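You operate a simulated robot arm through the tools that you are given. There is no shell and no other tool. Be economical: measure what you need, move in short steps, check, and stop when the job is done.

You run a simulated two-armed robot. Do the job below in one go: nothing can be reset, and whatever is moved stays where it is left.

Task
Take the cap off the short pink bottle and lay it down on the left half of the narrow table.
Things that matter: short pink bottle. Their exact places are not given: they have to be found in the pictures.

It is judged by the outcome, as a careful person would: the job done as asked, and still so three seconds after it is handed in. It fails if anything else is knocked over, pushed out of place, dropped, spilled or broken. Lids that push on must go on centred and level and be pressed home; caps that screw on are set level and turned clockwise until they are tight.

Robot
Two 7-joint arms with two-finger parallel grippers on one trunk, on a base that drives. Base frame: it is fixed to the floor where the robot stands at the start and does not move with it; the origin is under the middle of the robot, x ahead of it, y to its left, z up; the surface under the hand at the start is at about z = 800. Lengths are in mm, angles in rad, forces in N, time in s.
The left shoulder is at the start at [71, 156, 1005], the right one opposite. Payload 3.91 kg a hand.
The tool frame of a hand sits at the grasp point between the pads (the TCP): z along the fingers, y along the line on which they close. The tips reach 30 mm beyond it. Largest opening 110 mm; finger width 20, thickness 10; the body of the gripper, 48 by 112 mm, starts 55 mm behind the TCP.
Orientation is that of the tool frame in the base frame, as a unit quaternion [x, y, z, w]. With the fingers straight down and closing along the base's y, the tool's x points along the base's -x, its y along +y and its z along -z.

Tools
- The arms move only by the tool move_arm. It takes "left_increments", "right_increments" or both (then of equal length, played together; a hand with none holds still); each is a list of rows, each an object of numbers (a shift or turn left out is 0, a gripper value left out holds the last): "x", "y", "z": the shift along the tool's x, y, z in mm; "wx", "wy", "wz": the turn, a rotation vector about the tool's x, y, z in rad; "gripper": the closure, from 0 (fully open) to 1 (shut). In form: [{"x": .., "y": .., "z": .., "wx": .., "wy": .., "wz": .., "gripper": ..}, ...]. A call has 1 to 12 rows; each row is the pose to reach, as a shift and turn from the pose commanded when the call began, along the tool's axes at that moment. A row lasts 0.2 s, in which the tool goes at most 50 mm and 0.15 rad; a call with a longer step from one row to the next is refused whole, and so is a gripper value outside its range. A pose out of reach is approached as far as the arm can. The call stops where the force on the tool passes 40 N (or 10 N more than at its start, if that is more) or the arm is blocked; 0.2 s more then pass. The fingers move at their own pace (about 108 mm/s each) and stop on an object; they squeeze with about 44 N. The grip force told is the motor's: it shows also when the fingers shut on nothing. Time passes only in rows, and 0.2 s behind the last, so rows that repeat a pose let the fingers close. The reply holds the time, the measured pose of the TCP, the force on the tool along the base axes, the opening and the grip force, in the units named above and with some noise, with the torque about the TCP (base axes, N m) and any sound that the robot's microphone picked up.
- Cameras (640 x 400 px; columns grow to the right, rows downward): "scene" is now at [141.4, -13.2, 1264.5]; the picture's right is [-0.19, -0.98, -0.00], its down [-0.41, 0.08, -0.91] and it looks along [0.89, -0.17, -0.42] (base axes); focal length 285 px, centre (320, 200). "left" rides on the left gripper at [72, -17, -103] in its tool frame; the picture's right is [0.23, 0.97, 0.00], its down [-0.76, 0.18, -0.62] and it looks along [-0.61, 0.14, 0.78] (tool axes); focal length 222 px, centre (320, 200). "right" rides on the right gripper at [72, 17, -104] in its tool frame; the picture's right is [-0.23, 0.97, 0.00], its down [-0.76, -0.18, -0.62] and it looks along [-0.61, -0.14, 0.78] (tool axes); focal length 222 px, centre (320, 200).
- grab_frame(camera): a new picture of that camera. The clock stands still meanwhile.
- slide_trunk(by): slides the trunk up (or, below 0, down) by that many mm; the arms and the scene camera ride with it, the base frame stays. It gives what a move gives, with no picture.
- base_move(legs): drives the robot by 1 to 6 legs, each [ahead, left, turn to the left] in mm, mm and rad, along the robot's own axes; the way and the turn of a leg run together, so that a leg with both is an arc; at most 1500 mm and 3.142 rad a leg. The arms and the cameras ride along, it lands a little off, and it stops where it bumps. It gives what a move gives.
- pan_tilt(pan, tilt): turns the head with the scene camera to pan (to the left, within 1.501 rad either way) and tilt (down, from -0.506 to 1.204), counted from straight ahead of the robot. It gives what a move gives.
- probe_pixels(camera, pixels): there is no depth. For up to 12 entries [column, row, z] of the newest picture of that camera ("zoom" is the newest enlarged one), the place [x, y] in the base frame at which the ray of that pixel passes the height z, good to about 3 mm, but the place of the scene camera against the robot may be out by one fixed shift of up to 25 mm in any direction. The clock stands still meanwhile.
- inspect(camera, box): a new picture of the part [left, top, right, bottom] of that camera's present view, enlarged. The clock stands still meanwhile.
- close_job(): hands the job in; it is judged then, once.

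Work in short steps. Measure before you move; look again where a grasp or a placing could have gone wrong, and mend it. You have 80 turns and 58 pictures in all, those below and enlarged ones among them. Open the grippers and draw the arms clear of the work before you hand the job in, unless the task says otherwise.

The tools are called after ">>>" by a JSON object that holds its "method" and its "body". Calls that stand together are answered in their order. move_arm: Moves the arms, as the interface text tells. Its arguments: {"type":"object","properties":{"left_increments":{"type":"array","items":{"type":"object","properties":{"x":{"type":"number"},"y":{"type":"number"},"z":{"type":"number"},"wx":{"type":"number"},"wy":{"type":"number"},"wz":{"type":"number"},"gripper":{"type":"number"}}}},"right_increments":{"type":"array","items":{"type":"object","properties":{"x":{"type":"number"},"y":{"type":"number"},"z":{"type":"number"},"wx":{"type":"number"},"wy":{"type":"number"},"wz":{"type":"number"},"gripper":{"type":"number"}}}}},"required":[]} The other tools are called the same way: slide_trunk (by) slides the trunk up or down; base_move (legs) drives the base; pan_tilt (pan, tilt) turns the head that bears the scene camera; grab_frame (camera) takes a picture; probe_pixels (camera, pixels) gives the place at which the rays of pixels pass given heights; inspect (camera, box) takes an enlarged picture of a part of a camera's view; close_job () hands the job in.

At the start:

```text
time_s: 0.0
left_tool_pos: [635.8, 76.2, 1154.4]
left_ee_rot: [0.0, 1.0, 0.0, 0.001]
left_wrist_force: [0.2, 0.5, -0.2]
left_torque: [0.03, 0.02, 0.04]
left_width: 110.1
left_finger_force: 0.1
right_tool_pos: [657.6, -575.6, 1156.5]
right_ee_rot: [0.0, 1.0, 0.0, 0.0]
right_wrist_force: [0.1, -0.9, -0.4]
right_torque: [-0.02, -0.01, 0.01]
right_width: 109.9
right_finger_force: 0.0
trunk travel left (down, up): [-450.0, 490.0]
robot x, y, heading: [1.8, 2.3, -0.002]
head pan, tilt: [-0.188, 0.435]
```

scene: 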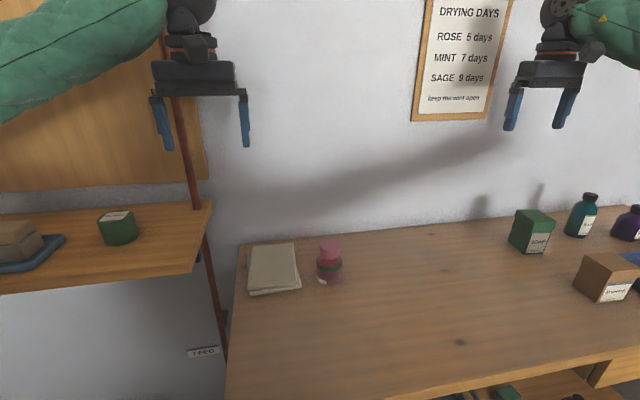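
right: 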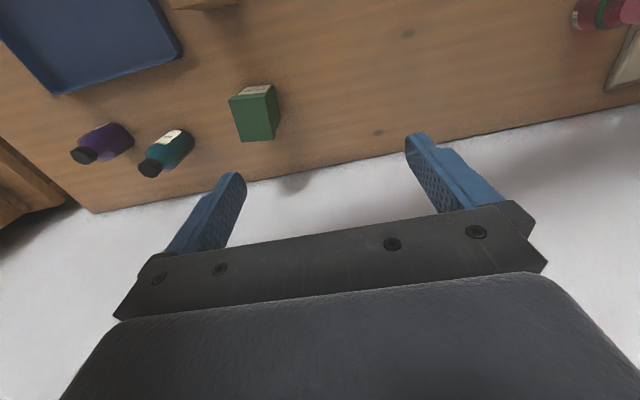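
left: 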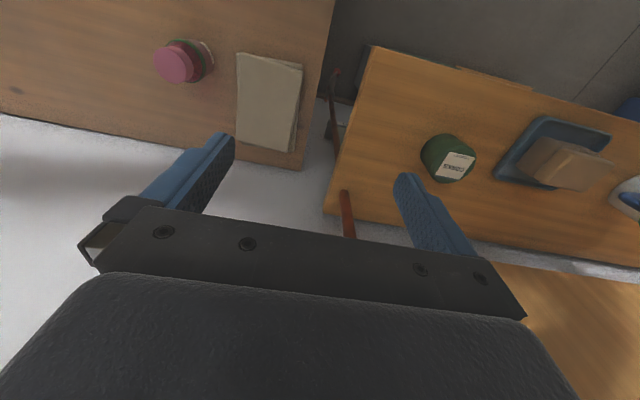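

The pink bottle shows at (329,262) in the scene; the tables need surveying. I look left and right, and enlarge the bottle.

>>> {"method": "inspect", "body": {"camera": "scene", "box": [230, 220, 390, 320]}}

>>> {"method": "pan_tilt", "body": {"pan": 0.7, "tilt": 0.6}}

>>> {"method": "grab_frame", "body": {"camera": "scene"}}

>>> {"method": "pan_tilt", "body": {"pan": -0.7, "tilt": 0.6}}

>>> {"method": "grab_frame", "body": {"camera": "scene"}}

```text
4.00 times, centred on (310, 270) of scene
```

zoom: 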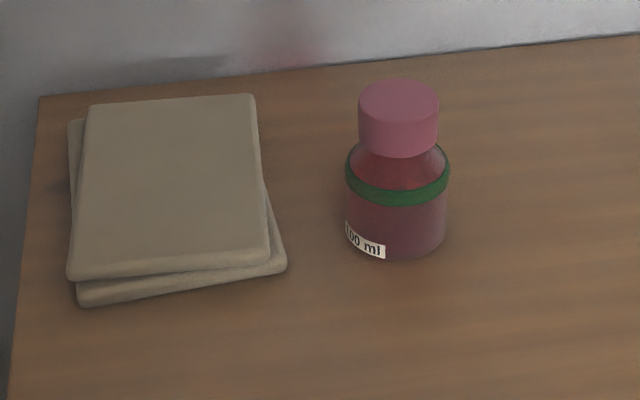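

```text
time_s: 1.2
left_tool_pos: [636.2, 75.5, 1155.7]
left_ee_rot: [0.0, 1.0, 0.0, 0.0]
left_wrist_force: [-0.1, -0.2, -0.2]
left_torque: [-0.03, 0.04, 0.02]
left_width: 110.0
left_finger_force: 0.0
right_tool_pos: [656.3, -574.3, 1158.3]
right_ee_rot: [0.001, 1.0, 0.0, 0.001]
right_wrist_force: [-0.3, -0.9, -0.7]
right_torque: [-0.01, 0.02, 0.02]
right_width: 110.1
right_finger_force: 0.0
trunk travel left (down, up): [-450.0, 490.0]
robot x, y, heading: [1.6, 0.8, -0.002]
head pan, tilt: [0.7, 0.6]
```

```text
53 pictures are left
```

scene: 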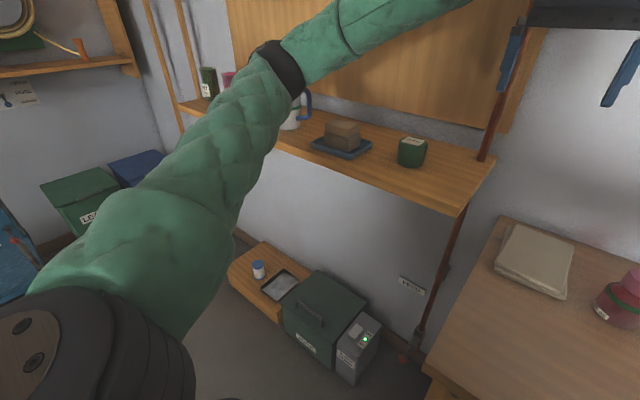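

```text
time_s: 2.7
left_tool_pos: [635.6, 74.9, 1155.0]
left_ee_rot: [0.0, 1.0, 0.0, 0.001]
left_wrist_force: [-0.3, 0.2, -0.7]
left_torque: [0.01, 0.01, 0.04]
left_width: 109.9
left_finger_force: 0.1
right_tool_pos: [657.2, -574.7, 1157.0]
right_ee_rot: [0.0, 1.0, 0.0, 0.0]
right_wrist_force: [0.5, 0.6, -0.4]
right_torque: [-0.04, -0.02, -0.03]
right_width: 110.1
right_finger_force: 0.0
trunk travel left (down, up): [-450.0, 490.0]
robot x, y, heading: [2.2, 0.1, -0.007]
head pan, tilt: [-0.7, 0.6]
```

```text
52 pictures are left
```

scene: 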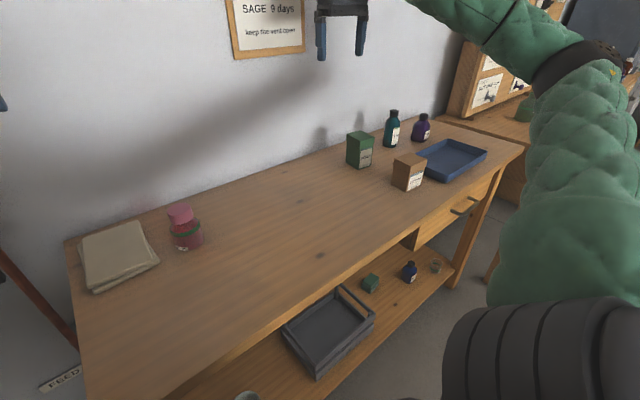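

A second pink thing is at (228,78) on the left shelf. I look further left and right and enlarge it.

>>> {"method": "pan_tilt", "body": {"pan": 1.4, "tilt": 0.5}}

>>> {"method": "grab_frame", "body": {"camera": "scene"}}

>>> {"method": "pan_tilt", "body": {"pan": 0.9, "tilt": 0.4}}

>>> {"method": "grab_frame", "body": {"camera": "scene"}}

>>> {"method": "pan_tilt", "body": {"pan": -1.4, "tilt": 0.5}}

>>> {"method": "grab_frame", "body": {"camera": "scene"}}

```text
time_s: 4.7
left_tool_pos: [634.9, 75.9, 1155.1]
left_ee_rot: [0.0, 1.0, 0.0, 0.0]
left_wrist_force: [-0.3, 0.5, 0.2]
left_torque: [-0.01, 0.02, 0.05]
left_width: 109.9
left_finger_force: 0.2
right_tool_pos: [656.8, -575.7, 1157.9]
right_ee_rot: [-0.001, 1.0, 0.0, 0.0]
right_wrist_force: [0.0, -0.1, -0.3]
right_torque: [-0.01, 0.04, -0.03]
right_width: 109.9
right_finger_force: 0.2
trunk travel left (down, up): [-450.0, 490.0]
robot x, y, heading: [-0.0, -0.7, 0.001]
head pan, tilt: [1.4, 0.499]
```

```text
51 pictures are left
```

scene: 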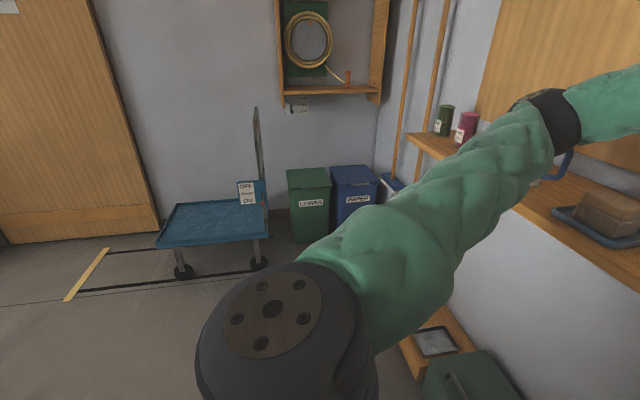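

```text
time_s: 5.7
left_tool_pos: [636.2, 75.9, 1154.1]
left_ee_rot: [0.0, 1.0, 0.0, -0.001]
left_wrist_force: [-0.2, 0.6, -0.4]
left_torque: [0.02, 0.01, 0.0]
left_width: 110.0
left_finger_force: 0.1
right_tool_pos: [657.5, -574.8, 1157.6]
right_ee_rot: [0.0, 1.0, 0.0, -0.001]
right_wrist_force: [-0.5, 0.2, -0.5]
right_torque: [0.03, 0.0, -0.01]
right_width: 109.8
right_finger_force: 0.0
trunk travel left (down, up): [-450.0, 490.0]
robot x, y, heading: [-0.7, 3.8, -0.003]
head pan, tilt: [0.901, 0.4]
```

```text
50 pictures are left
```

scene: 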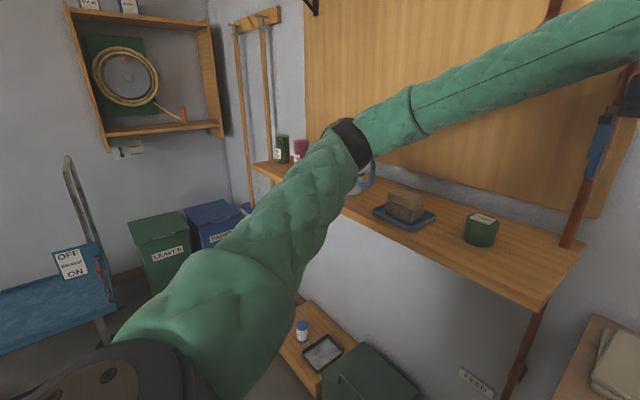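

```text
time_s: 7.8
left_tool_pos: [636.3, 75.1, 1155.7]
left_ee_rot: [-0.001, 1.0, 0.0, 0.0]
left_wrist_force: [0.9, 0.7, 0.3]
left_torque: [0.01, 0.0, 0.01]
left_width: 109.9
left_finger_force: 0.0
right_tool_pos: [656.7, -573.9, 1157.4]
right_ee_rot: [-0.001, 1.0, 0.0, 0.0]
right_wrist_force: [-0.7, -0.1, -0.9]
right_torque: [0.0, 0.03, 0.03]
right_width: 110.0
right_finger_force: 0.2
trunk travel left (down, up): [-450.0, 490.0]
robot x, y, heading: [2.9, 0.9, -0.002]
head pan, tilt: [-1.4, 0.499]
```

```text
49 pictures are left
```

scene: 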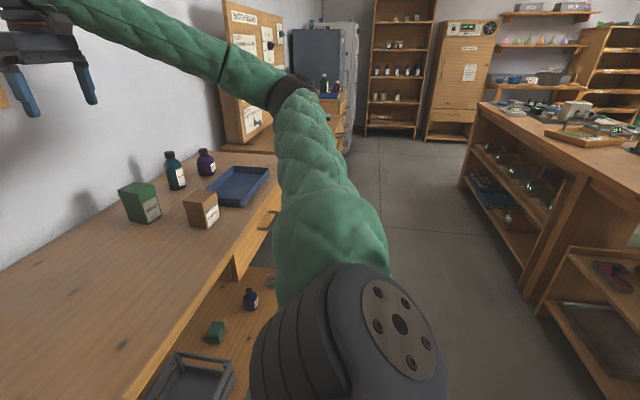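

The room is large; before settling which table is "the narrow table" I look further round and back.

>>> {"method": "pan_tilt", "body": {"pan": -1.5, "tilt": 0.25}}

>>> {"method": "grab_frame", "body": {"camera": "scene"}}

>>> {"method": "inspect", "body": {"camera": "scene", "box": [400, 0, 640, 150]}}

>>> {"method": "pan_tilt", "body": {"pan": 1.5, "tilt": 0.3}}

>>> {"method": "grab_frame", "body": {"camera": "scene"}}

>>> {"method": "inspect", "body": {"camera": "scene", "box": [380, 60, 540, 160]}}

```text
time_s: 8.6
left_tool_pos: [637.1, 76.0, 1154.9]
left_ee_rot: [0.001, 1.0, 0.0, 0.0]
left_wrist_force: [0.3, 0.1, -0.7]
left_torque: [0.01, 0.01, -0.01]
left_width: 110.1
left_finger_force: 0.2
right_tool_pos: [656.8, -574.7, 1157.7]
right_ee_rot: [-0.001, 1.0, 0.0, 0.0]
right_wrist_force: [-0.2, 0.0, 0.1]
right_torque: [0.0, 0.0, 0.0]
right_width: 110.1
right_finger_force: 0.0
trunk travel left (down, up): [-450.0, 490.0]
robot x, y, heading: [0.1, -0.3, -0.0]
head pan, tilt: [-1.499, 0.25]
```

```text
48 pictures are left
```

scene: 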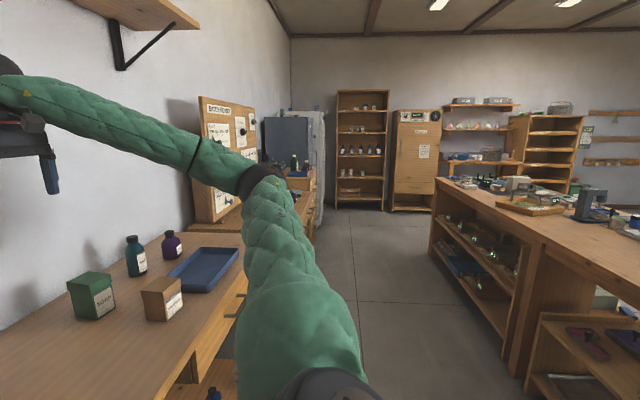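

```text
2.67 times, centred on (520, 75) of scene
```

zoom: 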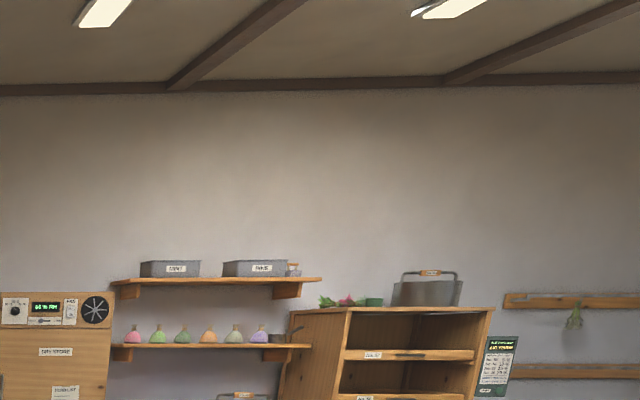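

```text
time_s: 11.2
left_tool_pos: [635.1, 74.6, 1155.8]
left_ee_rot: [0.0, 1.0, -0.001, 0.0]
left_wrist_force: [-0.2, 0.1, 0.5]
left_torque: [-0.02, 0.02, 0.01]
left_width: 110.0
left_finger_force: 0.0
right_tool_pos: [656.6, -575.6, 1157.3]
right_ee_rot: [0.0, 1.0, -0.001, -0.001]
right_wrist_force: [-0.3, 0.4, 0.9]
right_torque: [0.01, -0.02, -0.02]
right_width: 110.1
right_finger_force: 0.0
trunk travel left (down, up): [-450.0, 490.0]
robot x, y, heading: [-2.2, -0.5, -0.002]
head pan, tilt: [1.499, 0.3]
```

```text
46 pictures are left
```

scene: 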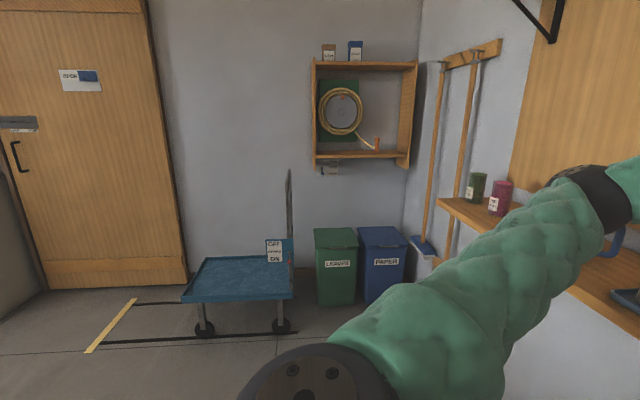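

```text
4.00 times, centred on (460, 110) of scene
```

zoom: 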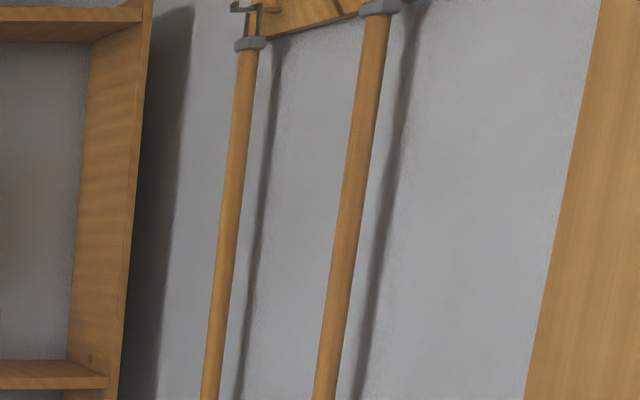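

The wall bench I face is the narrow table (the other is the big island), and the pink bottle stands on it. Now I measure the bottle in the left-hand picture and the scene picture.

>>> {"method": "pan_tilt", "body": {"pan": -0.1, "tilt": 0.75}}

>>> {"method": "grab_frame", "body": {"camera": "scene"}}

>>> {"method": "inspect", "body": {"camera": "left", "box": [120, 20, 280, 120]}}

```text
time_s: 12.8
left_tool_pos: [635.8, 75.4, 1154.8]
left_ee_rot: [0.001, 1.0, 0.0, 0.0]
left_wrist_force: [0.0, 0.5, 0.0]
left_torque: [0.02, -0.02, -0.03]
left_width: 110.0
left_finger_force: 0.1
right_tool_pos: [656.5, -575.6, 1157.9]
right_ee_rot: [0.0, 1.0, 0.0, 0.0]
right_wrist_force: [0.7, -0.6, 0.7]
right_torque: [0.01, 0.01, -0.01]
right_width: 110.1
right_finger_force: 0.1
trunk travel left (down, up): [-450.0, 490.0]
robot x, y, heading: [-1.0, -2.7, 0.005]
head pan, tilt: [-0.099, 0.75]
```

```text
44 pictures are left
```

scene: 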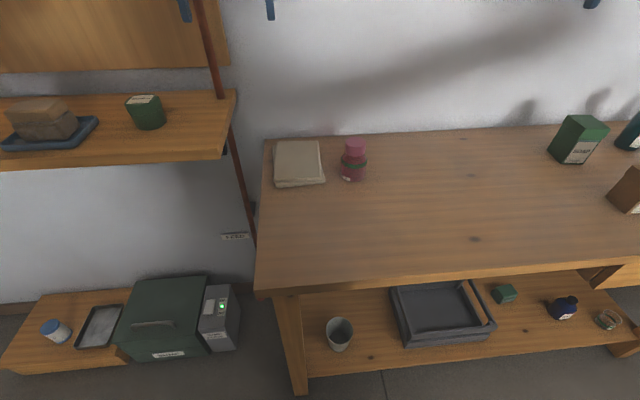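

```text
4.00 times, centred on (200, 70) of left
```

zoom: 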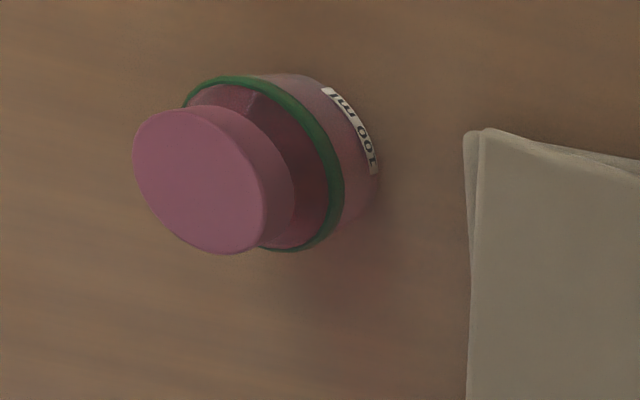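

I probe cap top and bottle foot from both cameras at several heights to triangulate, and the table's ends.

>>> {"method": "probe_pixels", "body": {"camera": "zoom", "pixels": [[200, 180, 860], [200, 180, 880], [200, 180, 900], [135, 150, 880], [262, 215, 880], [378, 172, 800], [378, 172, 810], [290, 195, 860], [325, 135, 840], [465, 135, 800]]}}

>>> {"method": "probe_pixels", "body": {"camera": "scene", "pixels": [[355, 143, 860], [355, 143, 880], [355, 143, 900], [353, 181, 800], [365, 145, 880], [344, 145, 880], [264, 141, 800], [254, 290, 800], [640, 270, 800], [273, 187, 800], [327, 178, 800]]}}

```text
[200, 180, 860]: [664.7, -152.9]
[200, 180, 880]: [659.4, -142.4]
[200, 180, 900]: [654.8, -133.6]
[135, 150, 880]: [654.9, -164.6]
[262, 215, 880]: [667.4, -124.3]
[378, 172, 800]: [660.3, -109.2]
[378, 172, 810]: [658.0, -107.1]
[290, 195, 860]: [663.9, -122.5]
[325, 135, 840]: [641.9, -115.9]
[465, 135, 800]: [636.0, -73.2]
```

```text
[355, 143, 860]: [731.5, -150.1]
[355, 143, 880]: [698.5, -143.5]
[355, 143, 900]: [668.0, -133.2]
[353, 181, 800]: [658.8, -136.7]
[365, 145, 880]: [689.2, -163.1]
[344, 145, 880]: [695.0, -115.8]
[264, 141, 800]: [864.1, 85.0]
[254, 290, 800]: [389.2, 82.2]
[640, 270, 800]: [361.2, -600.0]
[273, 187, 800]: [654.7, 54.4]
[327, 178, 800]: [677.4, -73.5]
```

Triangulated: bottle axis near (657,-138), cap top near z 888, cap about 38–40 across. Plan: right hand holds the body from the right side (clear of the papers), left hand unscrews from above; I shift the base right for reach.

>>> {"method": "base_move", "body": {"legs": [[0, -220, 0]]}}

>>> {"method": "grab_frame", "body": {"camera": "left"}}

>>> {"method": "grab_frame", "body": {"camera": "right"}}

```text
time_s: 14.5
left_tool_pos: [636.5, -144.6, 1154.3]
left_ee_rot: [0.001, 1.0, 0.001, -0.001]
left_wrist_force: [-0.2, -0.2, -0.6]
left_torque: [0.02, 0.02, -0.02]
left_width: 110.0
left_finger_force: 0.1
right_tool_pos: [655.0, -796.2, 1155.2]
right_ee_rot: [0.002, 1.0, 0.001, 0.0]
right_wrist_force: [0.3, -0.4, -0.3]
right_torque: [0.03, -0.01, 0.0]
right_width: 109.9
right_finger_force: 0.0
trunk travel left (down, up): [-450.0, 490.0]
robot x, y, heading: [-0.4, -219.9, 0.001]
head pan, tilt: [-0.099, 0.75]
```

```text
42 pictures are left
```

left: 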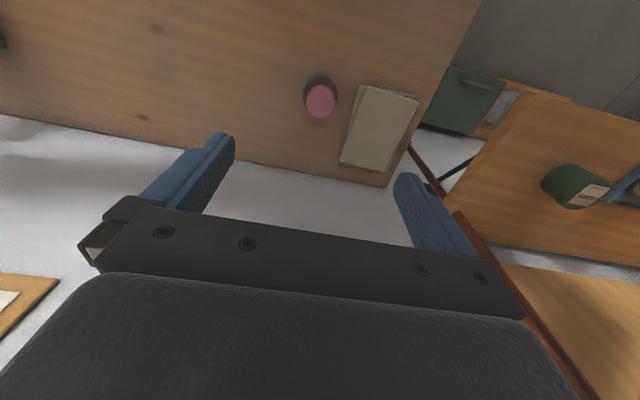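

```text
41 pictures are left
```

right: 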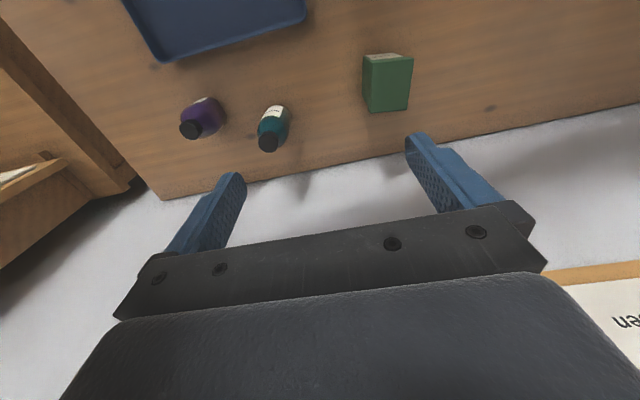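

Cap top now at (321,100) in the left picture. I probe it at several heights, plus the foot and pads.

>>> {"method": "inspect", "body": {"camera": "left", "box": [260, 50, 420, 150]}}

>>> {"method": "probe_pixels", "body": {"camera": "left", "pixels": [[321, 101, 870], [321, 101, 890], [321, 101, 910], [320, 78, 800], [338, 163, 800], [385, 187, 800], [480, 2, 800], [363, 86, 800], [363, 86, 820]]}}

>>> {"method": "probe_pixels", "body": {"camera": "right", "pixels": [[368, 108, 800], [408, 110, 800], [412, 60, 900], [285, 140, 800], [160, 195, 800], [135, 0, 800], [303, 20, 800]]}}

```text
4.00 times, centred on (340, 100) of left
```

zoom: 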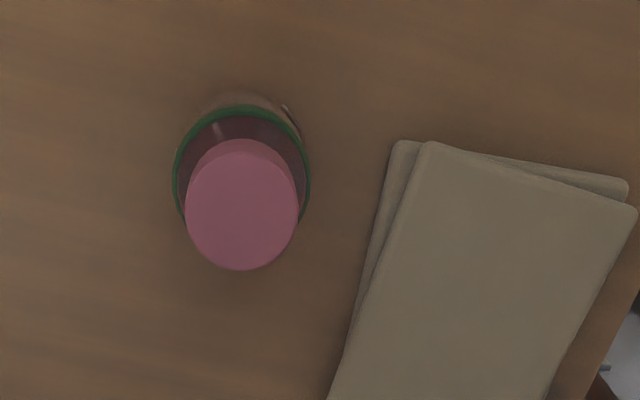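

```text
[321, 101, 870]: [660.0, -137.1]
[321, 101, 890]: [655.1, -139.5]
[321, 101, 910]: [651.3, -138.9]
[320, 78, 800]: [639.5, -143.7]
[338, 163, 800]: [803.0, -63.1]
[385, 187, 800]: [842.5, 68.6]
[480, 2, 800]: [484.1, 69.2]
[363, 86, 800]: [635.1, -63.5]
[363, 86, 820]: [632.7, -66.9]
```

```text
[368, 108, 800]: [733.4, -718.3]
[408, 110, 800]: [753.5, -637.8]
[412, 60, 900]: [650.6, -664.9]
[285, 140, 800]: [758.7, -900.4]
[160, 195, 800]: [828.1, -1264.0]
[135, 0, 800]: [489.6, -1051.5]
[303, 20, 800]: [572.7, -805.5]
```

Bottle axis ≈ (656,-139), cap top ≈ 889, body ≈56 wide, cap ≈44. The table spans y ≈ 70 to -1240, so left half is y > -585. I bring the right hand nearer while turning it 90° (tool z).

>>> {"method": "move_arm", "body": {"right_increments": [{"x": 3, "y": 29, "z": 6, "wz": 0.131}, {"x": 6, "y": 58, "z": 12, "wz": 0.262}, {"x": 9, "y": 87, "z": 18, "wz": 0.393}, {"x": 12, "y": 115, "z": 24, "wz": 0.524}, {"x": 15, "y": 144, "z": 30, "wz": 0.654}, {"x": 18, "y": 173, "z": 36, "wz": 0.785}, {"x": 21, "y": 202, "z": 42, "wz": 0.916}, {"x": 24, "y": 231, "z": 48, "wz": 1.047}, {"x": 27, "y": 260, "z": 54, "wz": 1.178}, {"x": 30, "y": 288, "z": 60, "wz": 1.309}, {"x": 33, "y": 317, "z": 66, "wz": 1.44}, {"x": 35, "y": 346, "z": 75, "wz": 1.571}]}}

```text
time_s: 17.1
left_tool_pos: [637.0, -143.7, 1154.3]
left_ee_rot: [0.001, 1.0, 0.0, -0.001]
left_wrist_force: [0.2, 0.5, -0.9]
left_torque: [-0.02, 0.04, 0.02]
left_width: 109.9
left_finger_force: 0.1
right_tool_pos: [621.1, -446.5, 1082.9]
right_ee_rot: [0.708, 0.706, -0.001, -0.001]
right_wrist_force: [-0.4, 0.3, -0.1]
right_torque: [0.0, 0.01, 0.04]
right_width: 110.1
right_finger_force: 0.1
trunk travel left (down, up): [-450.0, 490.0]
robot x, y, heading: [-0.3, -221.3, -0.005]
head pan, tilt: [-0.099, 0.75]
```

Right hand turned as wanted. Now I tilt it to point toward +y (1.37 rad about tool y), moving to about (656,-330,1000).

>>> {"method": "move_arm", "body": {"right_increments": [{"x": 12, "y": 3, "z": 8, "wy": 0.137}, {"x": 23, "y": 7, "z": 16, "wy": 0.274}, {"x": 35, "y": 10, "z": 25, "wy": 0.411}, {"x": 46, "y": 14, "z": 33, "wy": 0.548}, {"x": 58, "y": 17, "z": 41, "wy": 0.685}, {"x": 70, "y": 21, "z": 50, "wy": 0.822}, {"x": 81, "y": 24, "z": 58, "wy": 0.959}, {"x": 93, "y": 28, "z": 66, "wy": 1.096}, {"x": 104, "y": 31, "z": 75, "wy": 1.233}, {"x": 116, "y": 35, "z": 83, "wy": 1.37}]}}

>>> {"method": "grab_frame", "body": {"camera": "scene"}}

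```text
time_s: 19.5
left_tool_pos: [583.5, -246.2, 1160.9]
left_ee_rot: [0.056, 0.998, 0.016, 0.007]
left_wrist_force: [0.2, 3.0, 0.3]
left_torque: [-0.26, 0.02, 0.01]
left_width: 110.1
left_finger_force: 0.1
right_tool_pos: [586.8, -435.3, 1004.6]
right_ee_rot: [0.57, 0.514, 0.485, -0.418]
right_wrist_force: [1.4, 1.0, -1.1]
right_torque: [0.19, 0.01, 0.07]
right_width: 110.0
right_finger_force: 0.1
trunk travel left (down, up): [-450.0, 490.0]
robot x, y, heading: [-39.4, -219.5, -0.105]
head pan, tilt: [-0.099, 0.75]
stopped in row 10 (right hand): the arm was blocked; the commanded pose is now the measured one
```

```text
39 pictures are left
```

scene: 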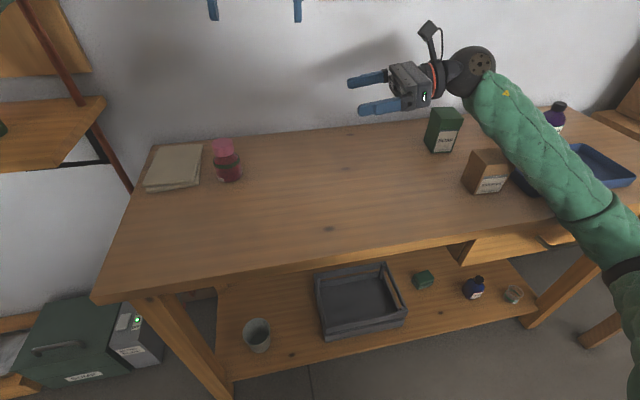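

The arm was blocked and the base got pushed (heading -0.105). I look closely at the right side to see what was touched.

>>> {"method": "inspect", "body": {"camera": "scene", "box": [400, 0, 640, 150]}}

>>> {"method": "inspect", "body": {"camera": "scene", "box": [400, 100, 640, 250]}}

>>> {"method": "grab_frame", "body": {"camera": "right"}}

```text
2.67 times, centred on (520, 75) of scene
```

zoom: 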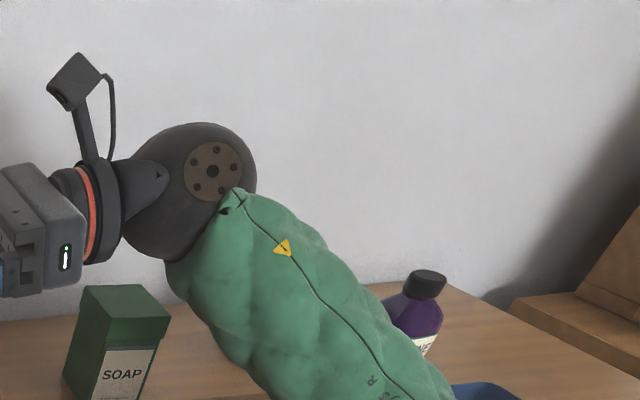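

```text
2.67 times, centred on (520, 175) of scene
```

zoom: 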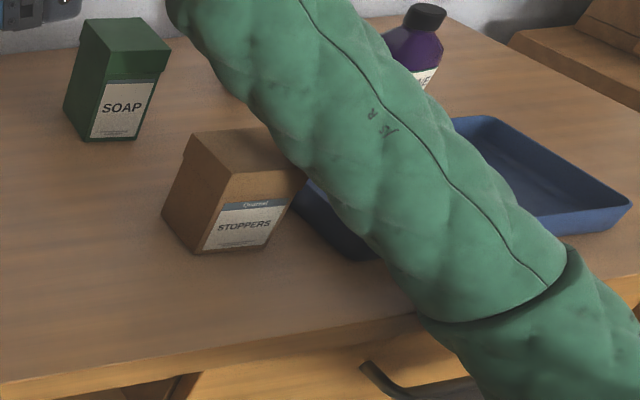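

```text
36 pictures are left
```

right: 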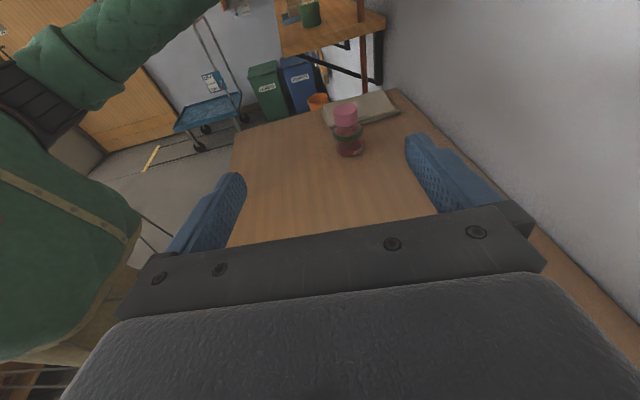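

Nothing on the bench appears displaced; the right elbow evidently met the bench's front edge. I undo part of the tilt and lift, to free the elbow.

>>> {"method": "move_arm", "body": {"right_increments": [{"x": 10, "wy": -0.13}, {"x": 20, "wy": -0.26}, {"x": 30, "wy": -0.39}, {"x": 40, "wy": -0.52}]}}

>>> {"method": "slide_trunk", "body": {"by": 250}}

>>> {"method": "grab_frame", "body": {"camera": "scene"}}

```text
time_s: 20.5
left_tool_pos: [599.1, -235.7, 1152.4]
left_ee_rot: [0.05, 0.999, 0.015, 0.002]
left_wrist_force: [-0.1, -0.4, -0.2]
left_torque: [0.01, -0.04, -0.01]
left_width: 110.1
left_finger_force: 0.1
right_tool_pos: [603.3, -411.3, 1038.1]
right_ee_rot: [0.67, 0.609, 0.316, -0.282]
right_wrist_force: [-0.5, 0.5, 0.0]
right_torque: [0.02, -0.03, -0.04]
right_width: 110.2
right_finger_force: 0.1
trunk travel left (down, up): [-450.0, 490.0]
robot x, y, heading: [-37.7, -217.6, -0.092]
head pan, tilt: [-0.099, 0.75]
```

```text
time_s: 23.1
left_tool_pos: [595.5, -235.9, 1386.4]
left_ee_rot: [0.055, 0.998, 0.021, -0.004]
left_wrist_force: [-0.2, 0.0, -1.2]
left_torque: [0.04, 0.0, -0.04]
left_width: 109.9
left_finger_force: 0.1
right_tool_pos: [600.9, -409.9, 1284.9]
right_ee_rot: [0.67, 0.61, 0.315, -0.281]
right_wrist_force: [0.0, -0.1, 0.4]
right_torque: [0.02, -0.04, -0.01]
right_width: 109.9
right_finger_force: 0.1
trunk travel left (down, up): [-700.0, 240.0]
robot x, y, heading: [-38.5, -216.8, -0.099]
head pan, tilt: [-0.099, 0.75]
```

```text
35 pictures are left
```

scene: 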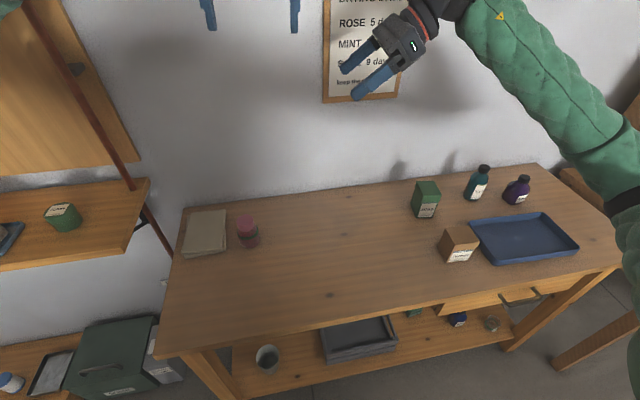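

All clear and nothing displaced. I turn the base back to square.

>>> {"method": "base_move", "body": {"legs": [[0, 0, 0.098]]}}

```text
time_s: 24.0
left_tool_pos: [609.7, -191.1, 1387.4]
left_ee_rot: [0.007, 1.0, 0.025, -0.012]
left_wrist_force: [0.0, -0.9, -0.3]
left_torque: [-0.05, 0.02, 0.0]
left_width: 110.1
left_finger_force: 0.0
right_tool_pos: [624.3, -362.7, 1281.5]
right_ee_rot: [0.642, 0.636, 0.304, -0.302]
right_wrist_force: [1.0, 0.0, -0.2]
right_torque: [0.03, -0.01, 0.01]
right_width: 110.0
right_finger_force: 0.0
trunk travel left (down, up): [-700.0, 240.0]
robot x, y, heading: [-39.8, -216.8, -0.007]
head pan, tilt: [-0.099, 0.75]
```

Right hand tilt is 0.886 rad now; I finish the tilt to 1.37 while descending to about (656,-300,1000).

>>> {"method": "move_arm", "body": {"right_increments": [{"x": -22, "y": 4, "z": 28, "wy": 0.06}, {"x": -45, "y": 8, "z": 57, "wy": 0.121}, {"x": -67, "y": 12, "z": 85, "wy": 0.181}, {"x": -89, "y": 16, "z": 113, "wy": 0.242}, {"x": -111, "y": 20, "z": 142, "wy": 0.302}, {"x": -134, "y": 24, "z": 170, "wy": 0.363}, {"x": -156, "y": 28, "z": 198, "wy": 0.423}, {"x": -178, "y": 32, "z": 227, "wy": 0.484}]}}

>>> {"method": "grab_frame", "body": {"camera": "scene"}}

```text
time_s: 25.8
left_tool_pos: [600.0, -179.9, 1387.5]
left_ee_rot: [0.008, 1.0, 0.023, -0.01]
left_wrist_force: [-1.2, 0.7, -0.3]
left_torque: [0.03, 0.01, 0.01]
left_width: 110.0
left_finger_force: 0.1
right_tool_pos: [648.9, -292.6, 1002.8]
right_ee_rot: [0.551, 0.548, 0.45, -0.44]
right_wrist_force: [-0.6, -0.1, -1.1]
right_torque: [0.0, -0.02, 0.01]
right_width: 109.8
right_finger_force: 0.1
trunk travel left (down, up): [-700.0, 240.0]
robot x, y, heading: [-40.3, -215.8, -0.008]
head pan, tilt: [-0.099, 0.75]
```

```text
34 pictures are left
```

scene: 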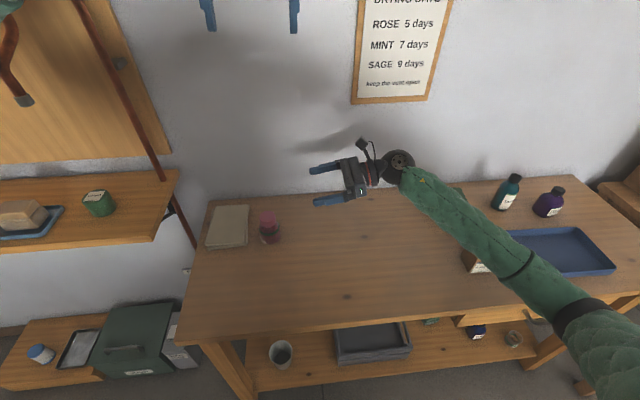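

The forearm now passes over the brown box and near the soap box, so I measure those before lowering.

>>> {"method": "probe_pixels", "body": {"camera": "scene", "pixels": [[478, 272, 800], [463, 250, 880], [522, 262, 950], [590, 320, 950], [590, 320, 900], [440, 200, 950], [398, 165, 1000], [283, 235, 800], [270, 215, 889], [510, 232, 800]]}}

>>> {"method": "inspect", "body": {"camera": "scene", "box": [300, 120, 620, 320]}}

```text
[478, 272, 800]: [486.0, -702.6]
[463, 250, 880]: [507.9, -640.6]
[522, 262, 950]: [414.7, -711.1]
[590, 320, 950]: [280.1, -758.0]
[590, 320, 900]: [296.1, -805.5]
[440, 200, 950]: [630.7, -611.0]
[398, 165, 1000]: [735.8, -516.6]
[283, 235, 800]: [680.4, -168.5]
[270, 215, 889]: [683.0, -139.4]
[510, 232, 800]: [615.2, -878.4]
```

```text
2.00 times, centred on (460, 220) of scene
```

zoom: 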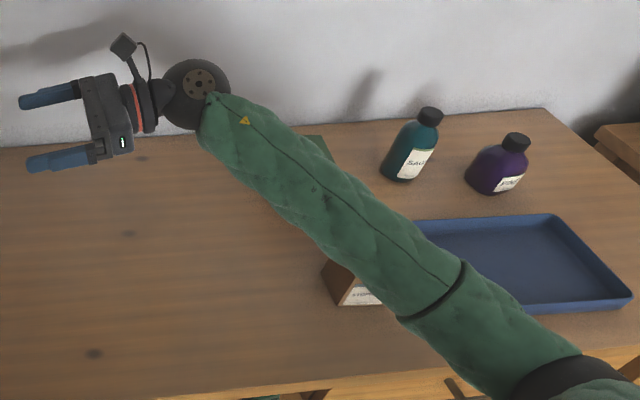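

Lowering in this posture would endanger the boxes, so I change plan: the right hand will hold the bottle from the front-right, tilted about 45° (camera below), a more natural posture. First I undo the tilt while rising.

>>> {"method": "move_arm", "body": {"right_increments": [{"x": 10, "wy": -0.137}, {"x": 20, "wy": -0.274}, {"x": 30, "wy": -0.411}, {"x": 40, "wy": -0.548}, {"x": 50, "wy": -0.685}, {"x": 60, "wy": -0.822}, {"x": 70, "wy": -0.959}, {"x": 80, "wy": -1.096}, {"x": 90, "wy": -1.233}, {"x": 100, "wy": -1.37}]}}

>>> {"method": "move_arm", "body": {"right_increments": [{"wz": -0.14, "x": -8}, {"wz": -0.28, "x": -16}, {"wz": -0.42, "x": -24}, {"wz": -0.56, "x": -32}, {"wz": -0.7, "x": -40}, {"wz": -0.84, "x": -48}, {"wz": -0.98, "x": -56}, {"wz": -1.12, "x": -64}, {"wz": -1.26, "x": -72}, {"wz": -1.4, "x": -80}, {"wz": -1.54, "x": -88}, {"wz": -1.68, "x": -96}]}}

```text
time_s: 28.0
left_tool_pos: [599.0, -179.7, 1388.0]
left_ee_rot: [0.007, 1.0, 0.022, -0.011]
left_wrist_force: [0.0, -0.2, 0.9]
left_torque: [-0.02, 0.01, -0.04]
left_width: 110.0
left_finger_force: 0.1
right_tool_pos: [648.5, -272.1, 1101.4]
right_ee_rot: [0.711, 0.703, -0.002, 0.006]
right_wrist_force: [-0.5, 0.2, 0.7]
right_torque: [0.02, 0.02, -0.02]
right_width: 110.2
right_finger_force: 0.1
trunk travel left (down, up): [-700.0, 240.0]
robot x, y, heading: [-40.4, -214.6, -0.01]
head pan, tilt: [-0.099, 0.75]
```

```text
time_s: 30.6
left_tool_pos: [600.7, -181.0, 1388.2]
left_ee_rot: [0.006, 1.0, 0.022, -0.01]
left_wrist_force: [0.3, -0.4, -0.1]
left_torque: [-0.02, 0.02, -0.01]
left_width: 110.3
left_finger_force: 0.0
right_tool_pos: [650.1, -368.3, 1102.6]
right_ee_rot: [-0.05, 0.999, -0.005, 0.003]
right_wrist_force: [-0.4, 0.8, -0.9]
right_torque: [-0.02, -0.01, -0.04]
right_width: 110.2
right_finger_force: 0.1
trunk travel left (down, up): [-700.0, 240.0]
robot x, y, heading: [-42.8, -218.0, -0.012]
head pan, tilt: [-0.099, 0.75]
```

Now yaw to +0.6 rad with backing off, then tilt forward.

>>> {"method": "move_arm", "body": {"right_increments": [{"x": 25, "wz": -0.125}, {"x": 50, "wz": -0.25}, {"x": 75, "wz": -0.375}, {"x": 100, "wz": -0.5}]}}

>>> {"method": "move_arm", "body": {"right_increments": [{"wy": -0.137}, {"wy": -0.274}, {"wy": -0.41}, {"wy": -0.547}, {"wy": -0.683}, {"wy": -0.82}]}}

>>> {"method": "slide_trunk", "body": {"by": -100}}

>>> {"method": "grab_frame", "body": {"camera": "scene"}}

>>> {"method": "grab_frame", "body": {"camera": "right"}}

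```text
time_s: 31.6
left_tool_pos: [599.8, -180.7, 1387.7]
left_ee_rot: [0.007, 1.0, 0.022, -0.009]
left_wrist_force: [0.2, 0.1, -0.4]
left_torque: [0.0, -0.01, 0.0]
left_width: 109.7
left_finger_force: 0.0
right_tool_pos: [548.6, -377.8, 1101.7]
right_ee_rot: [-0.296, 0.955, -0.005, 0.0]
right_wrist_force: [-0.3, -0.4, 0.8]
right_torque: [0.02, 0.02, 0.02]
right_width: 109.7
right_finger_force: 0.1
trunk travel left (down, up): [-700.0, 240.0]
robot x, y, heading: [-39.7, -216.9, -0.006]
head pan, tilt: [-0.099, 0.75]
```

```text
time_s: 33.0
left_tool_pos: [600.5, -179.2, 1387.6]
left_ee_rot: [0.006, 1.0, 0.022, -0.01]
left_wrist_force: [0.2, 0.2, 0.1]
left_torque: [-0.01, 0.0, -0.01]
left_width: 110.1
left_finger_force: 0.1
right_tool_pos: [550.9, -378.0, 1103.7]
right_ee_rot: [-0.273, 0.875, 0.112, 0.383]
right_wrist_force: [0.6, -0.2, 0.2]
right_torque: [-0.01, 0.04, 0.0]
right_width: 109.6
right_finger_force: 0.1
trunk travel left (down, up): [-700.0, 240.0]
robot x, y, heading: [-39.1, -213.1, -0.01]
head pan, tilt: [-0.099, 0.75]
```

```text
time_s: 34.3
left_tool_pos: [595.7, -179.4, 1294.0]
left_ee_rot: [0.007, 1.0, 0.02, -0.006]
left_wrist_force: [0.7, -0.2, -0.2]
left_torque: [0.02, -0.03, -0.02]
left_width: 109.9
left_finger_force: 0.1
right_tool_pos: [547.5, -379.4, 1005.3]
right_ee_rot: [-0.272, 0.876, 0.111, 0.383]
right_wrist_force: [0.0, -0.1, -0.5]
right_torque: [0.02, 0.01, -0.01]
right_width: 109.9
right_finger_force: 0.2
trunk travel left (down, up): [-600.0, 340.0]
robot x, y, heading: [-34.1, -214.2, -0.01]
head pan, tilt: [-0.099, 0.75]
```

```text
32 pictures are left
```

scene: 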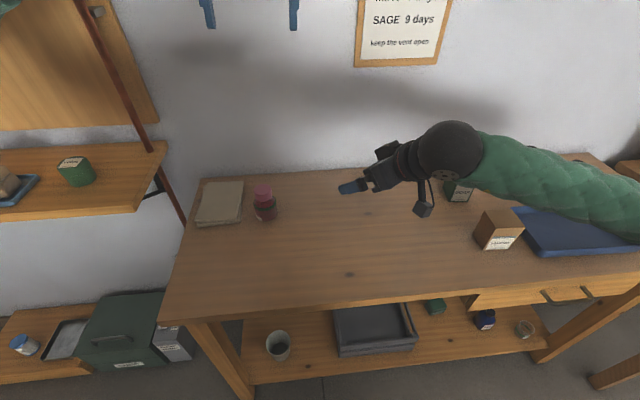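

```text
31 pictures are left
```

right: 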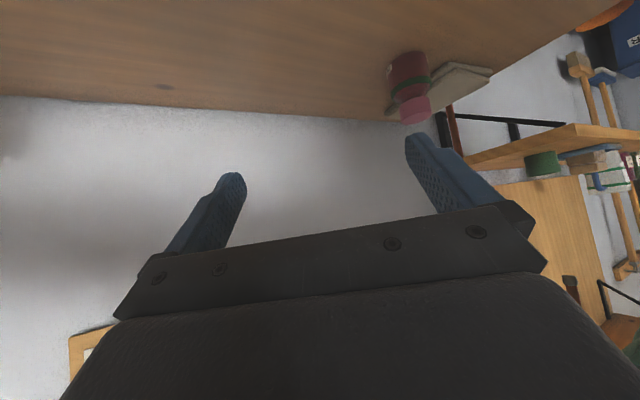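

Posture is good. I move to a pre-grasp 90 mm back along the tool axis from the body of the bottle.

>>> {"method": "move_arm", "body": {"right_increments": [{"x": -5, "y": 28, "z": 37}, {"x": -10, "y": 56, "z": 73}, {"x": -14, "y": 84, "z": 110}, {"x": -19, "y": 112, "z": 147}, {"x": -24, "y": 140, "z": 183}]}}

>>> {"method": "grab_frame", "body": {"camera": "right"}}

>>> {"method": "grab_frame", "body": {"camera": "scene"}}

```text
time_s: 35.5
left_tool_pos: [598.1, -178.1, 1292.9]
left_ee_rot: [0.007, 1.0, 0.02, -0.007]
left_wrist_force: [-0.1, 0.4, -0.1]
left_torque: [-0.02, -0.06, -0.02]
left_width: 110.0
left_finger_force: 0.0
right_tool_pos: [595.5, -176.2, 895.2]
right_ee_rot: [-0.273, 0.875, 0.112, 0.383]
right_wrist_force: [1.2, 0.0, 0.3]
right_torque: [0.0, 0.0, 0.0]
right_width: 109.9
right_finger_force: 0.0
trunk travel left (down, up): [-600.0, 340.0]
robot x, y, heading: [-39.4, -216.2, -0.007]
head pan, tilt: [-0.099, 0.75]
```

```text
30 pictures are left
```

right: 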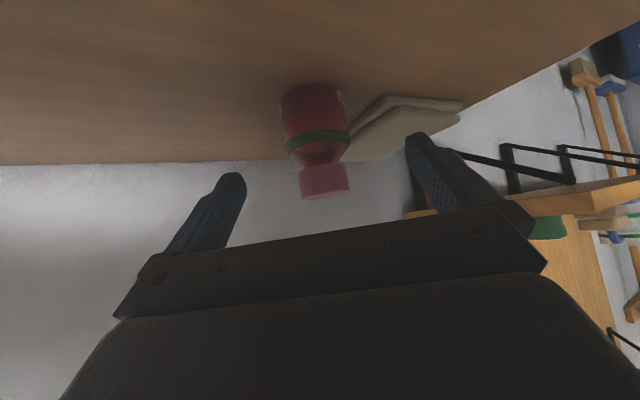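

```text
29 pictures are left
```

scene: 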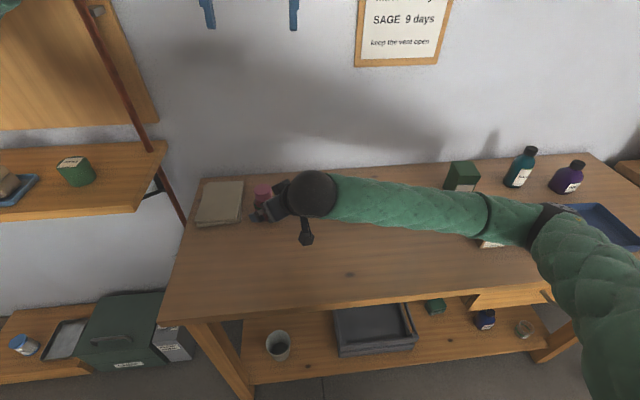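

The forearm runs over to the right near the brown box; I probe its likely position and also the bottle from the right camera.

>>> {"method": "probe_pixels", "body": {"camera": "scene", "pixels": [[490, 215, 1000], [490, 215, 950], [490, 238, 950], [490, 238, 900], [310, 190, 1000], [310, 190, 1050], [492, 246, 830], [550, 225, 1000], [550, 225, 1050]]}}

>>> {"method": "probe_pixels", "body": {"camera": "right", "pixels": [[324, 182, 878], [318, 137, 843], [314, 100, 820], [288, 140, 843], [348, 135, 843]]}}

>>> {"method": "grab_frame", "body": {"camera": "left"}}

```text
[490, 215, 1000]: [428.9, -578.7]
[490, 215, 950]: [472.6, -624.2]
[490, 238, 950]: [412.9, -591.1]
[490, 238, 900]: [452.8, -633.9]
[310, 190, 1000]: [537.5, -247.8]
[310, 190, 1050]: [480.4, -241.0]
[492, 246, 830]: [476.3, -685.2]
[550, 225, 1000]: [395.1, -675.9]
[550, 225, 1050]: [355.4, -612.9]
```

```text
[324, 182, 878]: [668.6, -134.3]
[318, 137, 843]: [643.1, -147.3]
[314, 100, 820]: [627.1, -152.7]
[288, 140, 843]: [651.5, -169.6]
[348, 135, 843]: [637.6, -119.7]
```

```text
28 pictures are left
```

left: 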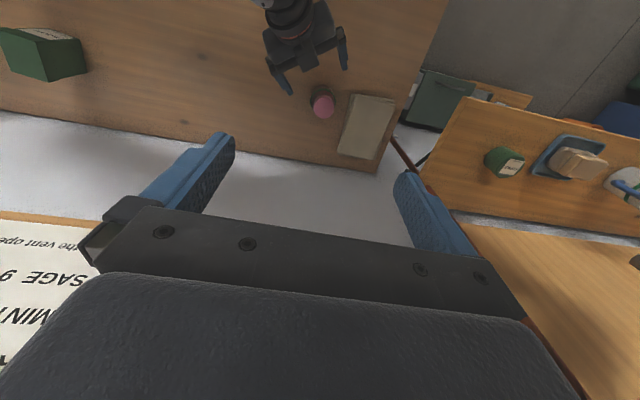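

Lateral alignment with the bottle is within 1 mm. To keep the elbow off the brown box I lift the hand and shift the base 110 mm left before going in.

>>> {"method": "move_arm", "body": {"right_increments": [{"x": -30, "y": 0, "z": -28}, {"x": -60, "y": -1, "z": -56}, {"x": -90, "y": -2, "z": -84}]}}

>>> {"method": "base_move", "body": {"legs": [[20, 110, 0]]}}

```text
time_s: 36.3
left_tool_pos: [596.0, -178.7, 1292.6]
left_ee_rot: [0.008, 1.0, 0.021, -0.007]
left_wrist_force: [-0.5, 0.3, 0.3]
left_torque: [-0.02, 0.0, 0.0]
left_width: 110.1
left_finger_force: 0.1
right_tool_pos: [593.4, -180.4, 1019.7]
right_ee_rot: [-0.273, 0.876, 0.112, 0.382]
right_wrist_force: [0.0, -0.3, -0.2]
right_torque: [-0.01, 0.01, -0.02]
right_width: 110.3
right_finger_force: 0.1
trunk travel left (down, up): [-600.0, 340.0]
robot x, y, heading: [-39.2, -213.4, -0.005]
head pan, tilt: [-0.099, 0.75]
```

```text
time_s: 37.5
left_tool_pos: [618.7, -67.4, 1293.5]
left_ee_rot: [0.007, 1.0, 0.02, -0.007]
left_wrist_force: [0.4, 0.5, 0.1]
left_torque: [-0.03, 0.0, -0.03]
left_width: 109.9
left_finger_force: 0.2
right_tool_pos: [614.4, -70.7, 1021.0]
right_ee_rot: [-0.271, 0.876, 0.11, 0.383]
right_wrist_force: [0.3, 0.4, 0.4]
right_torque: [-0.02, 0.02, 0.02]
right_width: 110.1
right_finger_force: 0.1
trunk travel left (down, up): [-600.0, 340.0]
robot x, y, heading: [-23.5, -105.9, -0.013]
head pan, tilt: [-0.099, 0.75]
```

Now the right hand returns to the pre-grasp from above.

>>> {"method": "move_arm", "body": {"right_increments": [{"x": 25, "y": -35, "z": -10}, {"x": 50, "y": -65, "z": -15}, {"x": 85, "y": -77, "z": 0}, {"x": 115, "y": -77, "z": 15}, {"x": 146, "y": -77, "z": 29}]}}

>>> {"method": "grab_frame", "body": {"camera": "right"}}

>>> {"method": "grab_frame", "body": {"camera": "scene"}}

```text
time_s: 38.7
left_tool_pos: [619.2, -70.6, 1293.9]
left_ee_rot: [0.008, 1.0, 0.02, -0.007]
left_wrist_force: [0.1, 0.2, 0.0]
left_torque: [0.04, 0.02, -0.01]
left_width: 110.2
left_finger_force: 0.1
right_tool_pos: [594.5, -182.1, 896.3]
right_ee_rot: [-0.273, 0.875, 0.113, 0.383]
right_wrist_force: [0.3, 0.7, -1.0]
right_torque: [0.0, -0.01, -0.02]
right_width: 109.9
right_finger_force: 0.0
trunk travel left (down, up): [-600.0, 340.0]
robot x, y, heading: [-19.8, -103.3, -0.01]
head pan, tilt: [-0.099, 0.75]
```

```text
27 pictures are left
```

right: 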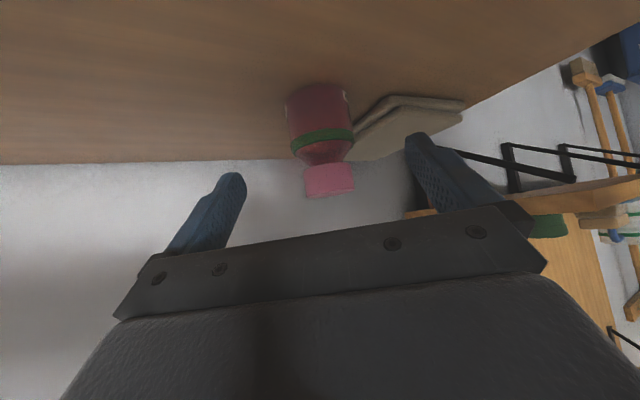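

```text
26 pictures are left
```

scene: 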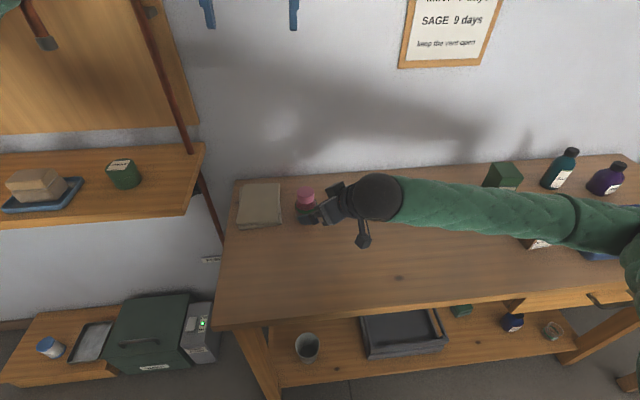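

>>> {"method": "probe_pixels", "body": {"camera": "scene", "pixels": [[535, 212, 1000], [535, 212, 1050], [535, 240, 950], [380, 195, 1000], [610, 225, 1000], [610, 225, 1050], [610, 225, 1100], [538, 247, 830]]}}

>>> {"method": "inspect", "body": {"camera": "scene", "box": [400, 130, 640, 280]}}

```text
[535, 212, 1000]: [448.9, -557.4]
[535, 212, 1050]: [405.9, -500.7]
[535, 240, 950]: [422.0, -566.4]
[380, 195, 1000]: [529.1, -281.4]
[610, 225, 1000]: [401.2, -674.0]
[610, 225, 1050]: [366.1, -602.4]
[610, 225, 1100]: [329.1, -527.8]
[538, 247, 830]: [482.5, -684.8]
```

```text
2.67 times, centred on (520, 205) of scene
```

zoom: 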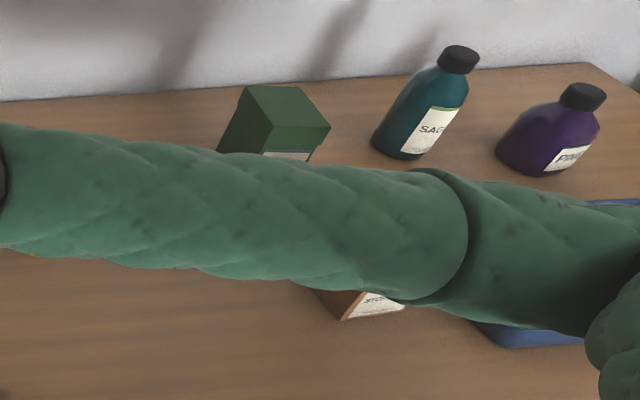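

The forearm is at z≈1050, well above the brown box (top ≈875). I advance 91 mm along the tool axis to straddle the bottle body.

>>> {"method": "move_arm", "body": {"right_increments": [{"y": 2, "z": 25}, {"y": 2, "z": 50}, {"y": 2, "z": 72}, {"y": 2, "z": 91}]}}

>>> {"method": "grab_frame", "body": {"camera": "right"}}

>>> {"method": "grab_frame", "body": {"camera": "left"}}

```text
time_s: 39.7
left_tool_pos: [618.0, -70.1, 1294.0]
left_ee_rot: [0.007, 1.0, 0.02, -0.007]
left_wrist_force: [-0.6, -0.3, 0.0]
left_torque: [0.0, 0.03, 0.03]
left_width: 109.9
left_finger_force: 0.0
right_tool_pos: [650.1, -142.4, 833.3]
right_ee_rot: [-0.272, 0.875, 0.112, 0.383]
right_wrist_force: [-0.1, -0.6, 0.1]
right_torque: [0.0, 0.0, -0.01]
right_width: 109.9
right_finger_force: 0.1
trunk travel left (down, up): [-600.0, 340.0]
robot x, y, heading: [-17.3, -107.8, -0.017]
head pan, tilt: [-0.099, 0.75]
```

```text
24 pictures are left
```

right: 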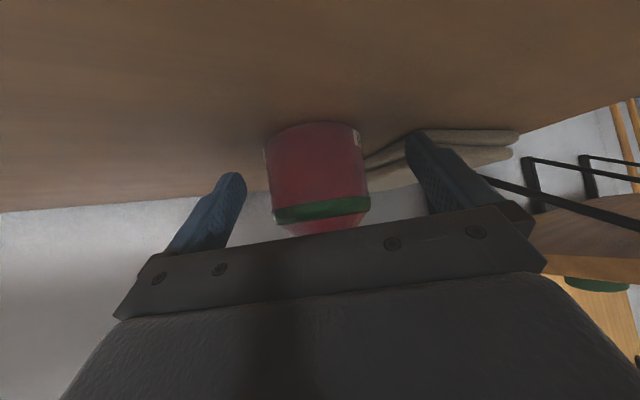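

```text
23 pictures are left
```

left: 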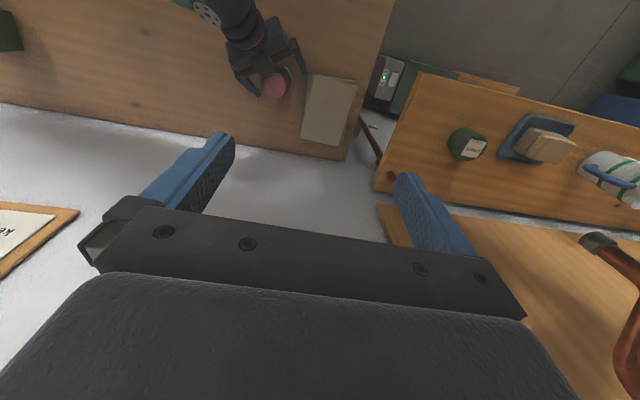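

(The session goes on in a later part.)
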